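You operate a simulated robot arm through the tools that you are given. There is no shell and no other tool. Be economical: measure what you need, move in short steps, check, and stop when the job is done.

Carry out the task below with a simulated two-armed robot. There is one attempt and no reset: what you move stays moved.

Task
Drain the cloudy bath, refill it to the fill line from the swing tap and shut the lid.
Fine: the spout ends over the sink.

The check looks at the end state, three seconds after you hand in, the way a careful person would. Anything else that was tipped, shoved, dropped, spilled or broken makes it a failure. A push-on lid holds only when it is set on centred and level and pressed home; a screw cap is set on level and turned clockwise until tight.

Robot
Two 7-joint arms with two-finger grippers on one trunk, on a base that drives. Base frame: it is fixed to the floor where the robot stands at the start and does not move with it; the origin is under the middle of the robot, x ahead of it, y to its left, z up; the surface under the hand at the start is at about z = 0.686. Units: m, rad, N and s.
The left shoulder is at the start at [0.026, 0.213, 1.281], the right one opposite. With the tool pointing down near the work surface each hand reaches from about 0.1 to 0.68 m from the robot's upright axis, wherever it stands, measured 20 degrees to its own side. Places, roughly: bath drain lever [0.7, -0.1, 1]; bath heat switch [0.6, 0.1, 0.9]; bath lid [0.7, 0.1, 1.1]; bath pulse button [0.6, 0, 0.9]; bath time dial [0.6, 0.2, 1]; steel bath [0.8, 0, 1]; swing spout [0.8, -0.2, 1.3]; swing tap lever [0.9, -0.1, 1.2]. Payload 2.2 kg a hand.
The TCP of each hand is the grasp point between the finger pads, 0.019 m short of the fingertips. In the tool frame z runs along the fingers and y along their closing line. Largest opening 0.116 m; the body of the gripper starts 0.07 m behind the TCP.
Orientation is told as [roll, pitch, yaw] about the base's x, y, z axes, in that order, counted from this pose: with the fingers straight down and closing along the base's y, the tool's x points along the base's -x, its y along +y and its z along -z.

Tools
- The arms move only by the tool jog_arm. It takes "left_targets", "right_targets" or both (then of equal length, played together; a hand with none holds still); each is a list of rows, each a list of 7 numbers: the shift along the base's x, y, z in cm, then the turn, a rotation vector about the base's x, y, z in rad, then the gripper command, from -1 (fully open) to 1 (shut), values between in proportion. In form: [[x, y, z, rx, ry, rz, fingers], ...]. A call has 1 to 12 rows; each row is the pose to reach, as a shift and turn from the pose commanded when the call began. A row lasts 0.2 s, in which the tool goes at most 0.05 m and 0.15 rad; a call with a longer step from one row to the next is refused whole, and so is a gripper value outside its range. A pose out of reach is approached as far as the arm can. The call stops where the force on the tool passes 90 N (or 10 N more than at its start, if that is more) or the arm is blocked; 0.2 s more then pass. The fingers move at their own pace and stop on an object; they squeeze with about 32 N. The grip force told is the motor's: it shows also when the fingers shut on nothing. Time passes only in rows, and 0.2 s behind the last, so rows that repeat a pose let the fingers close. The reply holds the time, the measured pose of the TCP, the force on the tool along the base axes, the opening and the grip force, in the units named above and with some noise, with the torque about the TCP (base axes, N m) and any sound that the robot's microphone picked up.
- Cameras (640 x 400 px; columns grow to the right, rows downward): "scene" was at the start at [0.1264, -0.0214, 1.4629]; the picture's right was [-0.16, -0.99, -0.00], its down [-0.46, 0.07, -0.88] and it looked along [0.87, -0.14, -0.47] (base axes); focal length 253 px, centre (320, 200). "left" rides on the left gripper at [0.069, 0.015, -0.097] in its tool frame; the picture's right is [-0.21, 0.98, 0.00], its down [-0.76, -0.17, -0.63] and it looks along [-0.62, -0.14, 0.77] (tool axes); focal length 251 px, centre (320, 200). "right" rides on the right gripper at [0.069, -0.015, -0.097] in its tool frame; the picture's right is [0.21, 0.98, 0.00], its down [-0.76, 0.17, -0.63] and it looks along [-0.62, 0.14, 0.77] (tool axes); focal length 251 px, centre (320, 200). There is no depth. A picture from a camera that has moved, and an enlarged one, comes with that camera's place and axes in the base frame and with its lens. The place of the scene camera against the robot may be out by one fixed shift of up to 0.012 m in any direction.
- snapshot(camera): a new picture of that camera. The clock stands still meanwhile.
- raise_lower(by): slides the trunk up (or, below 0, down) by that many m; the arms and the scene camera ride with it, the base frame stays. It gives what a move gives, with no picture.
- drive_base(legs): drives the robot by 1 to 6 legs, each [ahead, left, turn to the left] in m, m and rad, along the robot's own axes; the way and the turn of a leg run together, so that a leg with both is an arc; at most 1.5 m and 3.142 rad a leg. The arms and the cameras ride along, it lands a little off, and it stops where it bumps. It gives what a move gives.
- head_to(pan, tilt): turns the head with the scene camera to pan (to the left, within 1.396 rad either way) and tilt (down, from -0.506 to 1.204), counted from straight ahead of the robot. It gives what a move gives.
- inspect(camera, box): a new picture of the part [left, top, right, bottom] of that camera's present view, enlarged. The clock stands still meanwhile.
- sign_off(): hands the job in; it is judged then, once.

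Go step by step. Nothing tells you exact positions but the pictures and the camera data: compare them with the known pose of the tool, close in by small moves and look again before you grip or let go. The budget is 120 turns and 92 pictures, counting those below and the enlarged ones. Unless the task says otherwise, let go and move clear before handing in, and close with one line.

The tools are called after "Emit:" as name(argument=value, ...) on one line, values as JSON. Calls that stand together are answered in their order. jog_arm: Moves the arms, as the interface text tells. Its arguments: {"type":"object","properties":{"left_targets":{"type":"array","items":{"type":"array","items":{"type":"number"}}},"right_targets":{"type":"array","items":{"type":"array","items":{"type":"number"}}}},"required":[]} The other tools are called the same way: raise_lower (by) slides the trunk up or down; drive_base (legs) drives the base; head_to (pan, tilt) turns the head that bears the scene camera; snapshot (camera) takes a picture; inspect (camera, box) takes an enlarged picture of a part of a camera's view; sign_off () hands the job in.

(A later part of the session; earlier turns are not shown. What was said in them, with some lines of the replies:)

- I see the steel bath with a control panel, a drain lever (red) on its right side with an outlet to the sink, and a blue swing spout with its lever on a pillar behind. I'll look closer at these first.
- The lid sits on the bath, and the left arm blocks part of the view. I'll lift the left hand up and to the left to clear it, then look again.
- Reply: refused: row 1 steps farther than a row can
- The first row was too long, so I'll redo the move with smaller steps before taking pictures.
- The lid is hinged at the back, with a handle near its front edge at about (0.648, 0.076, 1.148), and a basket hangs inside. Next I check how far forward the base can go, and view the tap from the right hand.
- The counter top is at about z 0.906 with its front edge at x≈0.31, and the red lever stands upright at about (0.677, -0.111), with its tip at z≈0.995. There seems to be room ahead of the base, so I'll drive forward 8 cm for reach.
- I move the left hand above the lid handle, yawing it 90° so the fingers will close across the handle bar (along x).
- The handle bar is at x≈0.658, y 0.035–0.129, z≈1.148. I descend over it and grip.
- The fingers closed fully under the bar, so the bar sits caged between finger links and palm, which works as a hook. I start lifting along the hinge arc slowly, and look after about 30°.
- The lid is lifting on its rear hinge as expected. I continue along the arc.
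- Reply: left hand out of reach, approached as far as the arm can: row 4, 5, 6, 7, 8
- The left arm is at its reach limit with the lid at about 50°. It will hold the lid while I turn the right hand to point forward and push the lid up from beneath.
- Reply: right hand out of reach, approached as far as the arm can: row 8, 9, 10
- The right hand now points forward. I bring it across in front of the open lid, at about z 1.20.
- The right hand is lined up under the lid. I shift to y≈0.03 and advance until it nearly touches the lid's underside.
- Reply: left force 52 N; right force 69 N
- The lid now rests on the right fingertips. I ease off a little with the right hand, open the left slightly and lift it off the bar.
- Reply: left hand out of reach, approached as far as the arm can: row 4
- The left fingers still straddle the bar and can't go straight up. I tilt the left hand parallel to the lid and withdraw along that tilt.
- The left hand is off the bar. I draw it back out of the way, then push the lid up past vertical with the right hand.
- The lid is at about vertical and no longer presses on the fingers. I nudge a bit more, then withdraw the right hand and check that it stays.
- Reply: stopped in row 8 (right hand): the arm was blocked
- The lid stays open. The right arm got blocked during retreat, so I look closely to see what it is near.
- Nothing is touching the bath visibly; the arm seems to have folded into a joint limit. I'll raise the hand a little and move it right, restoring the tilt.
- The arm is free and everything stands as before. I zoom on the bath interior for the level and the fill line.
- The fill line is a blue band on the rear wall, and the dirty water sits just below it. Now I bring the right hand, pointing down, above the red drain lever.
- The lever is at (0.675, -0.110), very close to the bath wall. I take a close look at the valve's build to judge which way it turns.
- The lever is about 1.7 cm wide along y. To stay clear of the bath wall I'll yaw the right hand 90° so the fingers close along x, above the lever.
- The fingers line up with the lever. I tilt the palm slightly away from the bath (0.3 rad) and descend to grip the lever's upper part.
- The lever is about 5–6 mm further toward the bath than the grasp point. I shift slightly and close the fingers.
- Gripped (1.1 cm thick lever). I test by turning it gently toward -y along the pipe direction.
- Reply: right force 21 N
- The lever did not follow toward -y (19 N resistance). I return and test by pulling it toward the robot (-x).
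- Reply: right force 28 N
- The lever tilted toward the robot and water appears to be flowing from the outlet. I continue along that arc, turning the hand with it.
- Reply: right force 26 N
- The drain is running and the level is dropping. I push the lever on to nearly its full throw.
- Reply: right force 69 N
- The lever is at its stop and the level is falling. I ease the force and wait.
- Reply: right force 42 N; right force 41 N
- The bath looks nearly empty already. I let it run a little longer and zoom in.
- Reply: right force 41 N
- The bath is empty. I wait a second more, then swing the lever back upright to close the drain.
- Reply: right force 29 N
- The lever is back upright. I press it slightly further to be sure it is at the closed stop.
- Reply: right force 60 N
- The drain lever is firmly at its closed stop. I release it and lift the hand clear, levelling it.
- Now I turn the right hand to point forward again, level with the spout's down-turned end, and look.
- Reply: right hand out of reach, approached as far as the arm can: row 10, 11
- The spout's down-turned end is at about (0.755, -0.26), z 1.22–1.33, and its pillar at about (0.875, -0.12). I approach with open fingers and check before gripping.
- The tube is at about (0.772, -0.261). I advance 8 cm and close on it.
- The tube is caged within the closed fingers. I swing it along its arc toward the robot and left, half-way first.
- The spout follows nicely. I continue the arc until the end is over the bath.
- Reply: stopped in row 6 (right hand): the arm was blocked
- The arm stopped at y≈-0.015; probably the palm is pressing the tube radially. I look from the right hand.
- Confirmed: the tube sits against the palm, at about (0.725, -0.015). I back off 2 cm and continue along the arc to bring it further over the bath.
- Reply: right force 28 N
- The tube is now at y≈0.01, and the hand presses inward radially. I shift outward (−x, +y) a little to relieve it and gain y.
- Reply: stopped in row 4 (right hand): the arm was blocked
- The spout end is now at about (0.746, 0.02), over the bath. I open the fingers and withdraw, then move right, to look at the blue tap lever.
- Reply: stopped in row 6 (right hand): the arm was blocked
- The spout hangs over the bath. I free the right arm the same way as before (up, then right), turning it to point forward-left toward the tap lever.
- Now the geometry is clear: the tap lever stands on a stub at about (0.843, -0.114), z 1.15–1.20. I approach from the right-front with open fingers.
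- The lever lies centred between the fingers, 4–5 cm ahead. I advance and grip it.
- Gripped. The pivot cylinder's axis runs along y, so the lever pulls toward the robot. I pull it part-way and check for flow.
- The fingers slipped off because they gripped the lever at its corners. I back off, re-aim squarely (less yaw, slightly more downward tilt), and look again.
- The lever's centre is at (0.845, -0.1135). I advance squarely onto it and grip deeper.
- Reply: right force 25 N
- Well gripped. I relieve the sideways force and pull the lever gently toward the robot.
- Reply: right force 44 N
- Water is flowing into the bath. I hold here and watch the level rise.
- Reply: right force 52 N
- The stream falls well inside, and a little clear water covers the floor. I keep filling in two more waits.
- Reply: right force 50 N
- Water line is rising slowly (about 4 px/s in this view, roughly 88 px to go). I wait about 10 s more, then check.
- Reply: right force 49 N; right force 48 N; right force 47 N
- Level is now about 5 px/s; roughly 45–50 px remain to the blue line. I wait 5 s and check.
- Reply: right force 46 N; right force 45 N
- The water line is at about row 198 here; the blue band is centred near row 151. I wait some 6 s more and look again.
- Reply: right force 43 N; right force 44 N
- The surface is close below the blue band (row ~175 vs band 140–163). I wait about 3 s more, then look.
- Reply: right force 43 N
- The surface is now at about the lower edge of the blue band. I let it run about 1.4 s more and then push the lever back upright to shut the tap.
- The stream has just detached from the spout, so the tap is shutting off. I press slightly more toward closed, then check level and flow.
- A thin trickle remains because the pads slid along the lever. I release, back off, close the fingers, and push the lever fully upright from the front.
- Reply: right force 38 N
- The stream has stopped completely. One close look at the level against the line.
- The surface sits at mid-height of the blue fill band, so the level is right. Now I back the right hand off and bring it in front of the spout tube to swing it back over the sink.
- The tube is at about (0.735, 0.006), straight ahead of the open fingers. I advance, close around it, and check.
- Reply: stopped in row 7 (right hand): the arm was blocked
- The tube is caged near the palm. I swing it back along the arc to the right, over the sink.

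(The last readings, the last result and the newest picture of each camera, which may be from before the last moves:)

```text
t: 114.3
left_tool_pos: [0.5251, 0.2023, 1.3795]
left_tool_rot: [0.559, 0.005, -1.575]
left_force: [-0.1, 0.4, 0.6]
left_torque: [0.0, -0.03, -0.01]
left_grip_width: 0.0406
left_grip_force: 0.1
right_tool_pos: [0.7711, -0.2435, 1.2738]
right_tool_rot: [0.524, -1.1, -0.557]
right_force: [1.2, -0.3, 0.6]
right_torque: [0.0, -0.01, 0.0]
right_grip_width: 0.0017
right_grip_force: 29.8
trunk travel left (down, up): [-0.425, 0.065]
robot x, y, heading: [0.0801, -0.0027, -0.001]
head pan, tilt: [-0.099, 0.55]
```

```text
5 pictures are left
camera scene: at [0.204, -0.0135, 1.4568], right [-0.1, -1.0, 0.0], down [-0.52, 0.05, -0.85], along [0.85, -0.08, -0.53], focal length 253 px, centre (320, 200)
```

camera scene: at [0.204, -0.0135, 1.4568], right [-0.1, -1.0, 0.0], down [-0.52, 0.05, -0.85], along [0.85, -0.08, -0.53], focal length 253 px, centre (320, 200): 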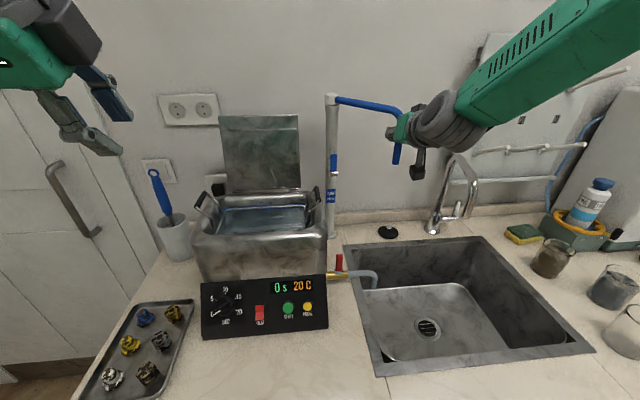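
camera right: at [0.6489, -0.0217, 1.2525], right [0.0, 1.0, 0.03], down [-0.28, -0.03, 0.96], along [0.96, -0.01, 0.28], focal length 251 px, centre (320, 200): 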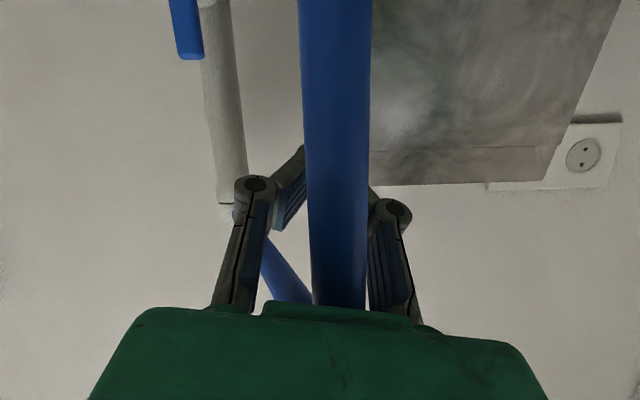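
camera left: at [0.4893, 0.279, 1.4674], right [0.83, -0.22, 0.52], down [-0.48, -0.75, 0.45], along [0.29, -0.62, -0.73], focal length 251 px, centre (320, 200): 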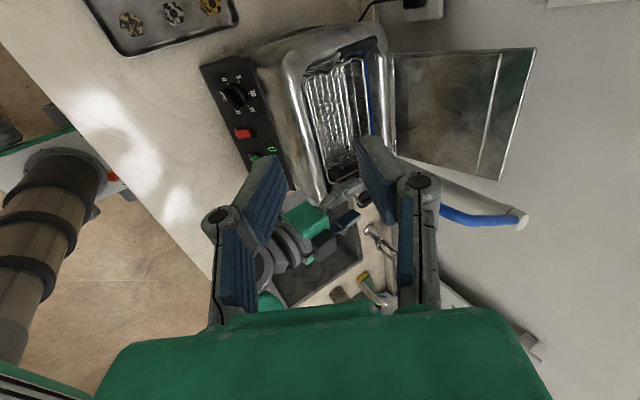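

The spout end hangs over the sink again. I open and back the right hand away, then bring the left hand above the open lid's top edge (about x 0.872, z 1.301), left of the handle.

Emit:
jog_arm(right_targets=[[0, 0, 0, 0, 0, 0, 0.4], [0, 0, 0, 0, 0, 0, 0], [-3, 0, 0, 0, 0, 0, 0], [-6, 0, 0.3, 0, 0, 0, 0], [-9, -0.5, 0.5, 0, 0, 0, 0], [-12, -1.5, 0.5, 0, 0, 0, 0], [-15, -3, 0.5, 0, 0, 0, 0]])

Emit:
jog_arm(left_targets=[[3, -0.5, 0.5, 0, -0.05, 0, 0], [6.5, -1, 0.5, 0, -0.1, 0, 0], [10, -2, 0.5, 0, -0.15, 0, 0], [13.5, -3, 0.3, 0, -0.2, 0, 0], [17, -4, 0, 0, -0.2, 0, 0], [20.5, -5, 0, 0, -0.2, 0, 0], [23.5, -5, -0.5, 0, -0.2, 0, 0], [26.5, -5, -1, 0, -0.2, 0, 0]])

Emit:
snapshot(camera="left")

```text
t: 116.0
left_tool_pos: [0.5244, 0.2009, 1.3806]
left_tool_rot: [0.558, 0.004, -1.574]
left_force: [-0.6, 0.1, 0.4]
left_torque: [0.0, 0.01, 0.01]
left_grip_width: 0.0407
left_grip_force: 0.0
right_tool_pos: [0.6212, -0.2732, 1.2769]
right_tool_rot: [0.527, -1.1, -0.558]
right_force: [0.3, -0.5, 1.1]
right_torque: [-0.01, 0.0, 0.02]
right_grip_width: 0.0579
right_grip_force: 0.1
trunk travel left (down, up): [-0.425, 0.065]
robot x, y, heading: [0.0828, 0.0019, -0.002]
head pan, tilt: [-0.099, 0.55]
```

```text
t: 117.8
left_tool_pos: [0.7944, 0.1548, 1.3671]
left_tool_rot: [0.755, 0.004, -1.571]
left_force: [0.1, 0.0, -0.1]
left_torque: [-0.02, 0.01, -0.02]
left_grip_width: 0.058
left_grip_force: 0.1
right_tool_pos: [0.6243, -0.2733, 1.2743]
right_tool_rot: [0.525, -1.097, -0.556]
right_force: [0.7, -0.4, -0.2]
right_torque: [0.01, 0.0, 0.01]
right_grip_width: 0.0581
right_grip_force: 0.0
trunk travel left (down, up): [-0.425, 0.065]
robot x, y, heading: [0.0826, 0.0024, 0.0]
head pan, tilt: [-0.099, 0.55]
```

```text
4 pictures are left
camera left: at [0.7387, 0.2226, 1.4485], right [0.71, -0.22, 0.67], down [-0.56, -0.76, 0.34], along [0.43, -0.62, -0.66], focal length 251 px, centre (320, 200)
```

left: 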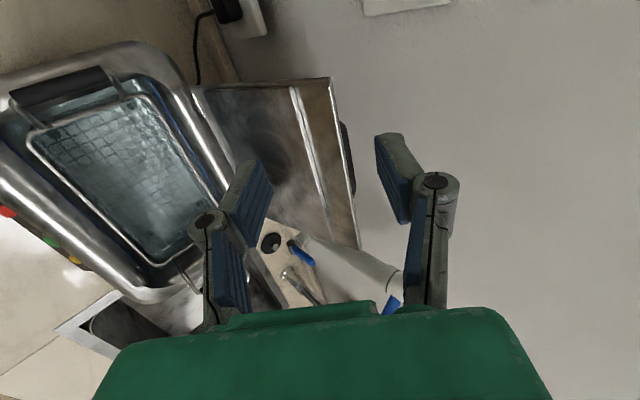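

The lid's top edge is confirmed at (0.875, z 1.298), between the two fingers' paths. I move in along the finger direction and close loosely over the edge.

Emit:
jog_arm(left_targets=[[1.7, -0.1, -1.9, 0, 0, 0, 0], [3.4, -0.2, -3.8, 0, 0, 0, 0], [5.1, -0.2, -5.8, 0, 0, 0, 0], [6.7, -0.2, -7.7, 0, 0, 0, 0], [6.7, -0.2, -7.7, 0, 0, 0, 0.4], [6.7, -0.2, -7.7, 0, 0, 0, 0.75], [6.7, -0.2, -7.7, 0, 0, 0, 0.75]])

```text
t: 119.3
left_tool_pos: [0.8572, 0.15, 1.2914]
left_tool_rot: [0.757, 0.004, -1.572]
left_force: [-12.4, -0.8, 2.3]
left_torque: [-0.22, 2.25, 0.69]
left_grip_width: 0.0338
left_grip_force: 45.0
right_tool_pos: [0.6209, -0.2737, 1.2772]
right_tool_rot: [0.528, -1.1, -0.559]
right_force: [0.8, -1.0, 0.4]
right_torque: [0.03, 0.01, 0.0]
right_grip_width: 0.058
right_grip_force: 0.1
trunk travel left (down, up): [-0.425, 0.065]
robot x, y, heading: [0.0767, 0.0, -0.003]
head pan, tilt: [-0.099, 0.55]
```

The fingers have the lid's edge between them. I pull it forward along the hinge arc past vertical.

Emit:
jog_arm(left_targets=[[-1.7, 0, 0.2, 0, 0, 0, 0.7], [-3.4, 0, 0.3, 0, 0, 0, 0.7], [-5.1, 0, 0.2, 0, 0, 0, 0.7], [-6.8, 0, 0.0, 0, 0, 0, 0.7], [-8.5, 0, -0.4, 0, 0, 0, 0.7], [-10.1, 0, -0.9, 0, 0, 0, 0.7]])

Emit:
snapshot(camera="scene")

```text
t: 120.8
left_tool_pos: [0.753, 0.149, 1.284]
left_tool_rot: [0.759, 0.005, -1.575]
left_force: [-0.8, -0.2, 0.7]
left_torque: [0.06, 0.06, 0.0]
left_grip_width: 0.0178
left_grip_force: 0.3
right_tool_pos: [0.6213, -0.2743, 1.2748]
right_tool_rot: [0.529, -1.101, -0.56]
right_force: [-0.2, -0.9, -0.6]
right_torque: [0.0, -0.02, -0.02]
right_grip_width: 0.058
right_grip_force: 0.1
trunk travel left (down, up): [-0.425, 0.065]
robot x, y, heading: [0.0786, 0.001, -0.004]
head pan, tilt: [-0.099, 0.55]
```

```text
3 pictures are left
camera scene: at [0.2023, -0.0153, 1.457], right [-0.1, -1.0, 0.0], down [-0.52, 0.05, -0.85], along [0.85, -0.08, -0.52], focal length 253 px, centre (320, 200)
```

scene: 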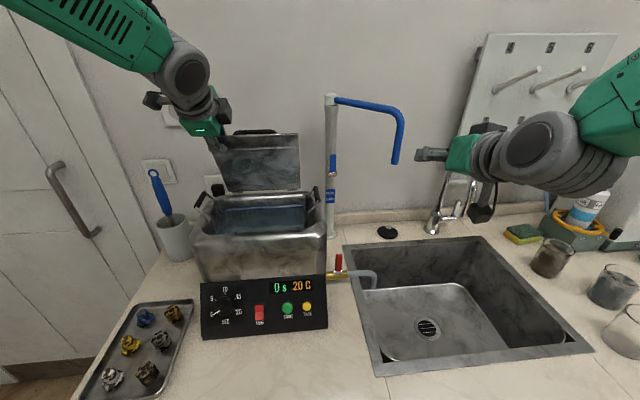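

The lid is at about 70° and rests loosely caged in the fingers. I lower it along the arc to about 16° above closed.

Emit:
jog_arm(left_targets=[[-1.6, 0, -0.6, 0, 0, 0, 0.6], [-3.1, 0, -1.4, 0, 0, 0, 0.6], [-4.4, 0, -2.4, 0, 0, 0, 0.6], [-5.7, 0, -3.4, 0, 0, 0, 0.6], [-6.9, 0, -4.5, 0, 0, 0, 0.6], [-7.8, 0, -5.8, 0, 0, 0, 0.6], [-8.7, 0, -7.2, 0, 0, 0, 0.6], [-9.5, 0, -8.6, 0, 0, 0, 0.5], [-10.1, 0, -10.1, 0, 0, 0, 0.5], [-10.5, 0, -11.7, 0, 0, 0, 0.5], [-10.9, 0, -13, 0, 0, 0, 0.5]])

Emit:
inspect(camera="scene", box=[150, 100, 350, 280])

```text
t: 123.2
left_tool_pos: [0.6529, 0.1515, 1.1717]
left_tool_rot: [0.781, -0.034, -1.56]
left_force: [-0.8, -0.2, -1.5]
left_torque: [0.04, 0.06, -0.02]
left_grip_width: 0.0301
left_grip_force: 0.5
right_tool_pos: [0.6234, -0.2736, 1.2758]
right_tool_rot: [0.527, -1.097, -0.558]
right_force: [-0.2, -0.4, 0.1]
right_torque: [-0.01, -0.01, 0.02]
right_grip_width: 0.0581
right_grip_force: 0.1
trunk travel left (down, up): [-0.425, 0.065]
robot x, y, heading: [0.081, 0.0009, 0.003]
head pan, tilt: [-0.099, 0.55]
```

```text
2.22 times, centred on (250, 190) of scene
camera zoom: at [0.2044, -0.0155, 1.4567], right [-0.1, -1.0, 0.0], down [-0.52, 0.05, -0.85], along [0.85, -0.08, -0.53], focal length 562 px, centre (476, 222)
```

zoom: 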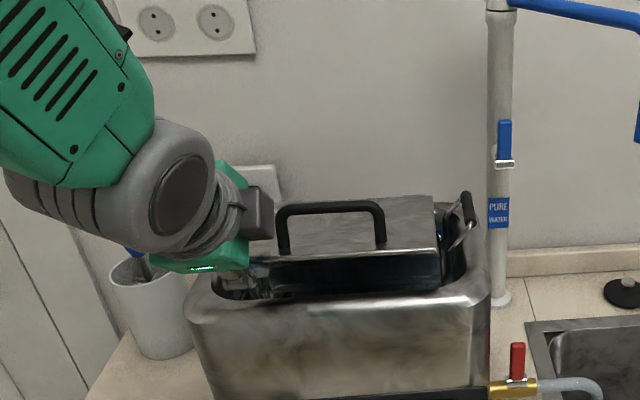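

The lid is still supported, about 18–20° from closed. I try lowering a little further while tilting the hand slightly more forward.

Emit:
jog_arm(left_targets=[[-0.2, 0, -0.8, 0, -0.08, 0, 0.5], [-0.4, 0, -1.6, 0, -0.16, 0, 0.5], [-0.5, 0, -2.3, 0, -0.24, 0, 0.5], [-0.6, 0, -2.8, 0, -0.3, 0, 0.5]])

```text
t: 124.3
left_tool_pos: [0.6483, 0.1637, 1.1523]
left_tool_rot: [1.09, -0.06, -1.531]
left_force: [0.6, -0.2, -1.4]
left_torque: [0.04, -0.02, -0.02]
left_grip_width: 0.0299
left_grip_force: 0.7
right_tool_pos: [0.6192, -0.2737, 1.2781]
right_tool_rot: [0.527, -1.103, -0.56]
right_force: [0.7, 0.0, 0.9]
right_torque: [-0.02, -0.03, 0.02]
right_grip_width: 0.058
right_grip_force: 0.0
trunk travel left (down, up): [-0.425, 0.065]
robot x, y, heading: [0.0801, -0.0049, -0.001]
head pan, tilt: [-0.099, 0.55]
stopped in row 4 (left hand): the arm was blocked; the commanded pose is now the measured one
```

The lid edge is about 3 cm above its seat, so I withdraw the fingers straight back to let it down, then lift the hand clear.

Emit:
jog_arm(left_targets=[[-1, 0, 0, 0, 0, 0, 0.4], [-2, 0, 0, 0, 0, 0, 0.4], [-3, 0, 0, 0, 0, 0, 0.4], [-4.5, 0, 0.2, 0, 0, 0, 0.4], [-6, 0, 1, 0, 0, 0, 0.6], [-7, 0, 3, 0, 0, 0, 1], [-8, 0, 6, 0, 0, 0, 1], [-8, 0, 9, 0, 0, 0, 1], [-8, 0, 12, 0, 0, 0, 1]])

```text
t: 126.3
left_tool_pos: [0.5709, 0.1664, 1.2691]
left_tool_rot: [1.089, -0.061, -1.536]
left_force: [-0.4, 0.0, 0.0]
left_torque: [-0.02, -0.03, -0.01]
left_grip_width: 0.0
left_grip_force: 28.6
right_tool_pos: [0.6208, -0.2677, 1.2774]
right_tool_rot: [0.521, -1.102, -0.551]
right_force: [-0.6, 1.2, 0.2]
right_torque: [-0.01, 0.02, -0.04]
right_grip_width: 0.058
right_grip_force: 0.0
trunk travel left (down, up): [-0.425, 0.065]
robot x, y, heading: [0.0762, -0.0, 0.003]
head pan, tilt: [-0.099, 0.55]
```

The left hand is clear. I take a picture to see whether the lid has settled.

Emit:
inspect(camera="scene", box=[180, 80, 420, 290])

```text
1.90 times, centred on (300, 185) of scene
camera zoom: at [0.2044, -0.0115, 1.4567], right [-0.1, -1.0, 0.0], down [-0.52, 0.05, -0.85], along [0.85, -0.09, -0.53], focal length 482 px, centre (358, 229)
```

zoom: 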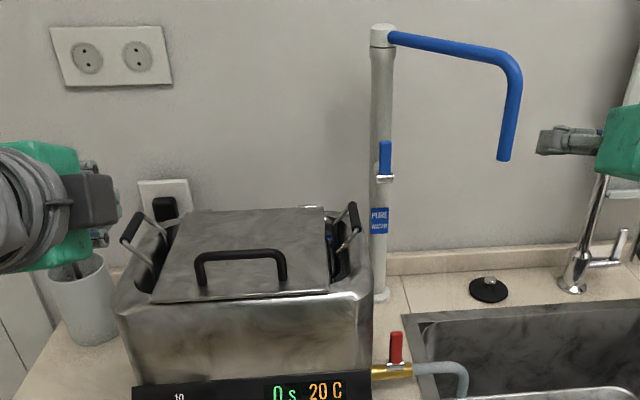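

The lid is shut as it was at the start. Both levers are upright with nothing flowing, the spout hangs over the sink, and both hands are clear, so I hand in.

Emit:
sign_off()

```text
The job is handed in.
```

I drained the cloudy bath, refilled it with clear water to the fill line, shut the lid and swung the spout back over the sink. Both levers are closed, both hands are clear, and the job is handed in.
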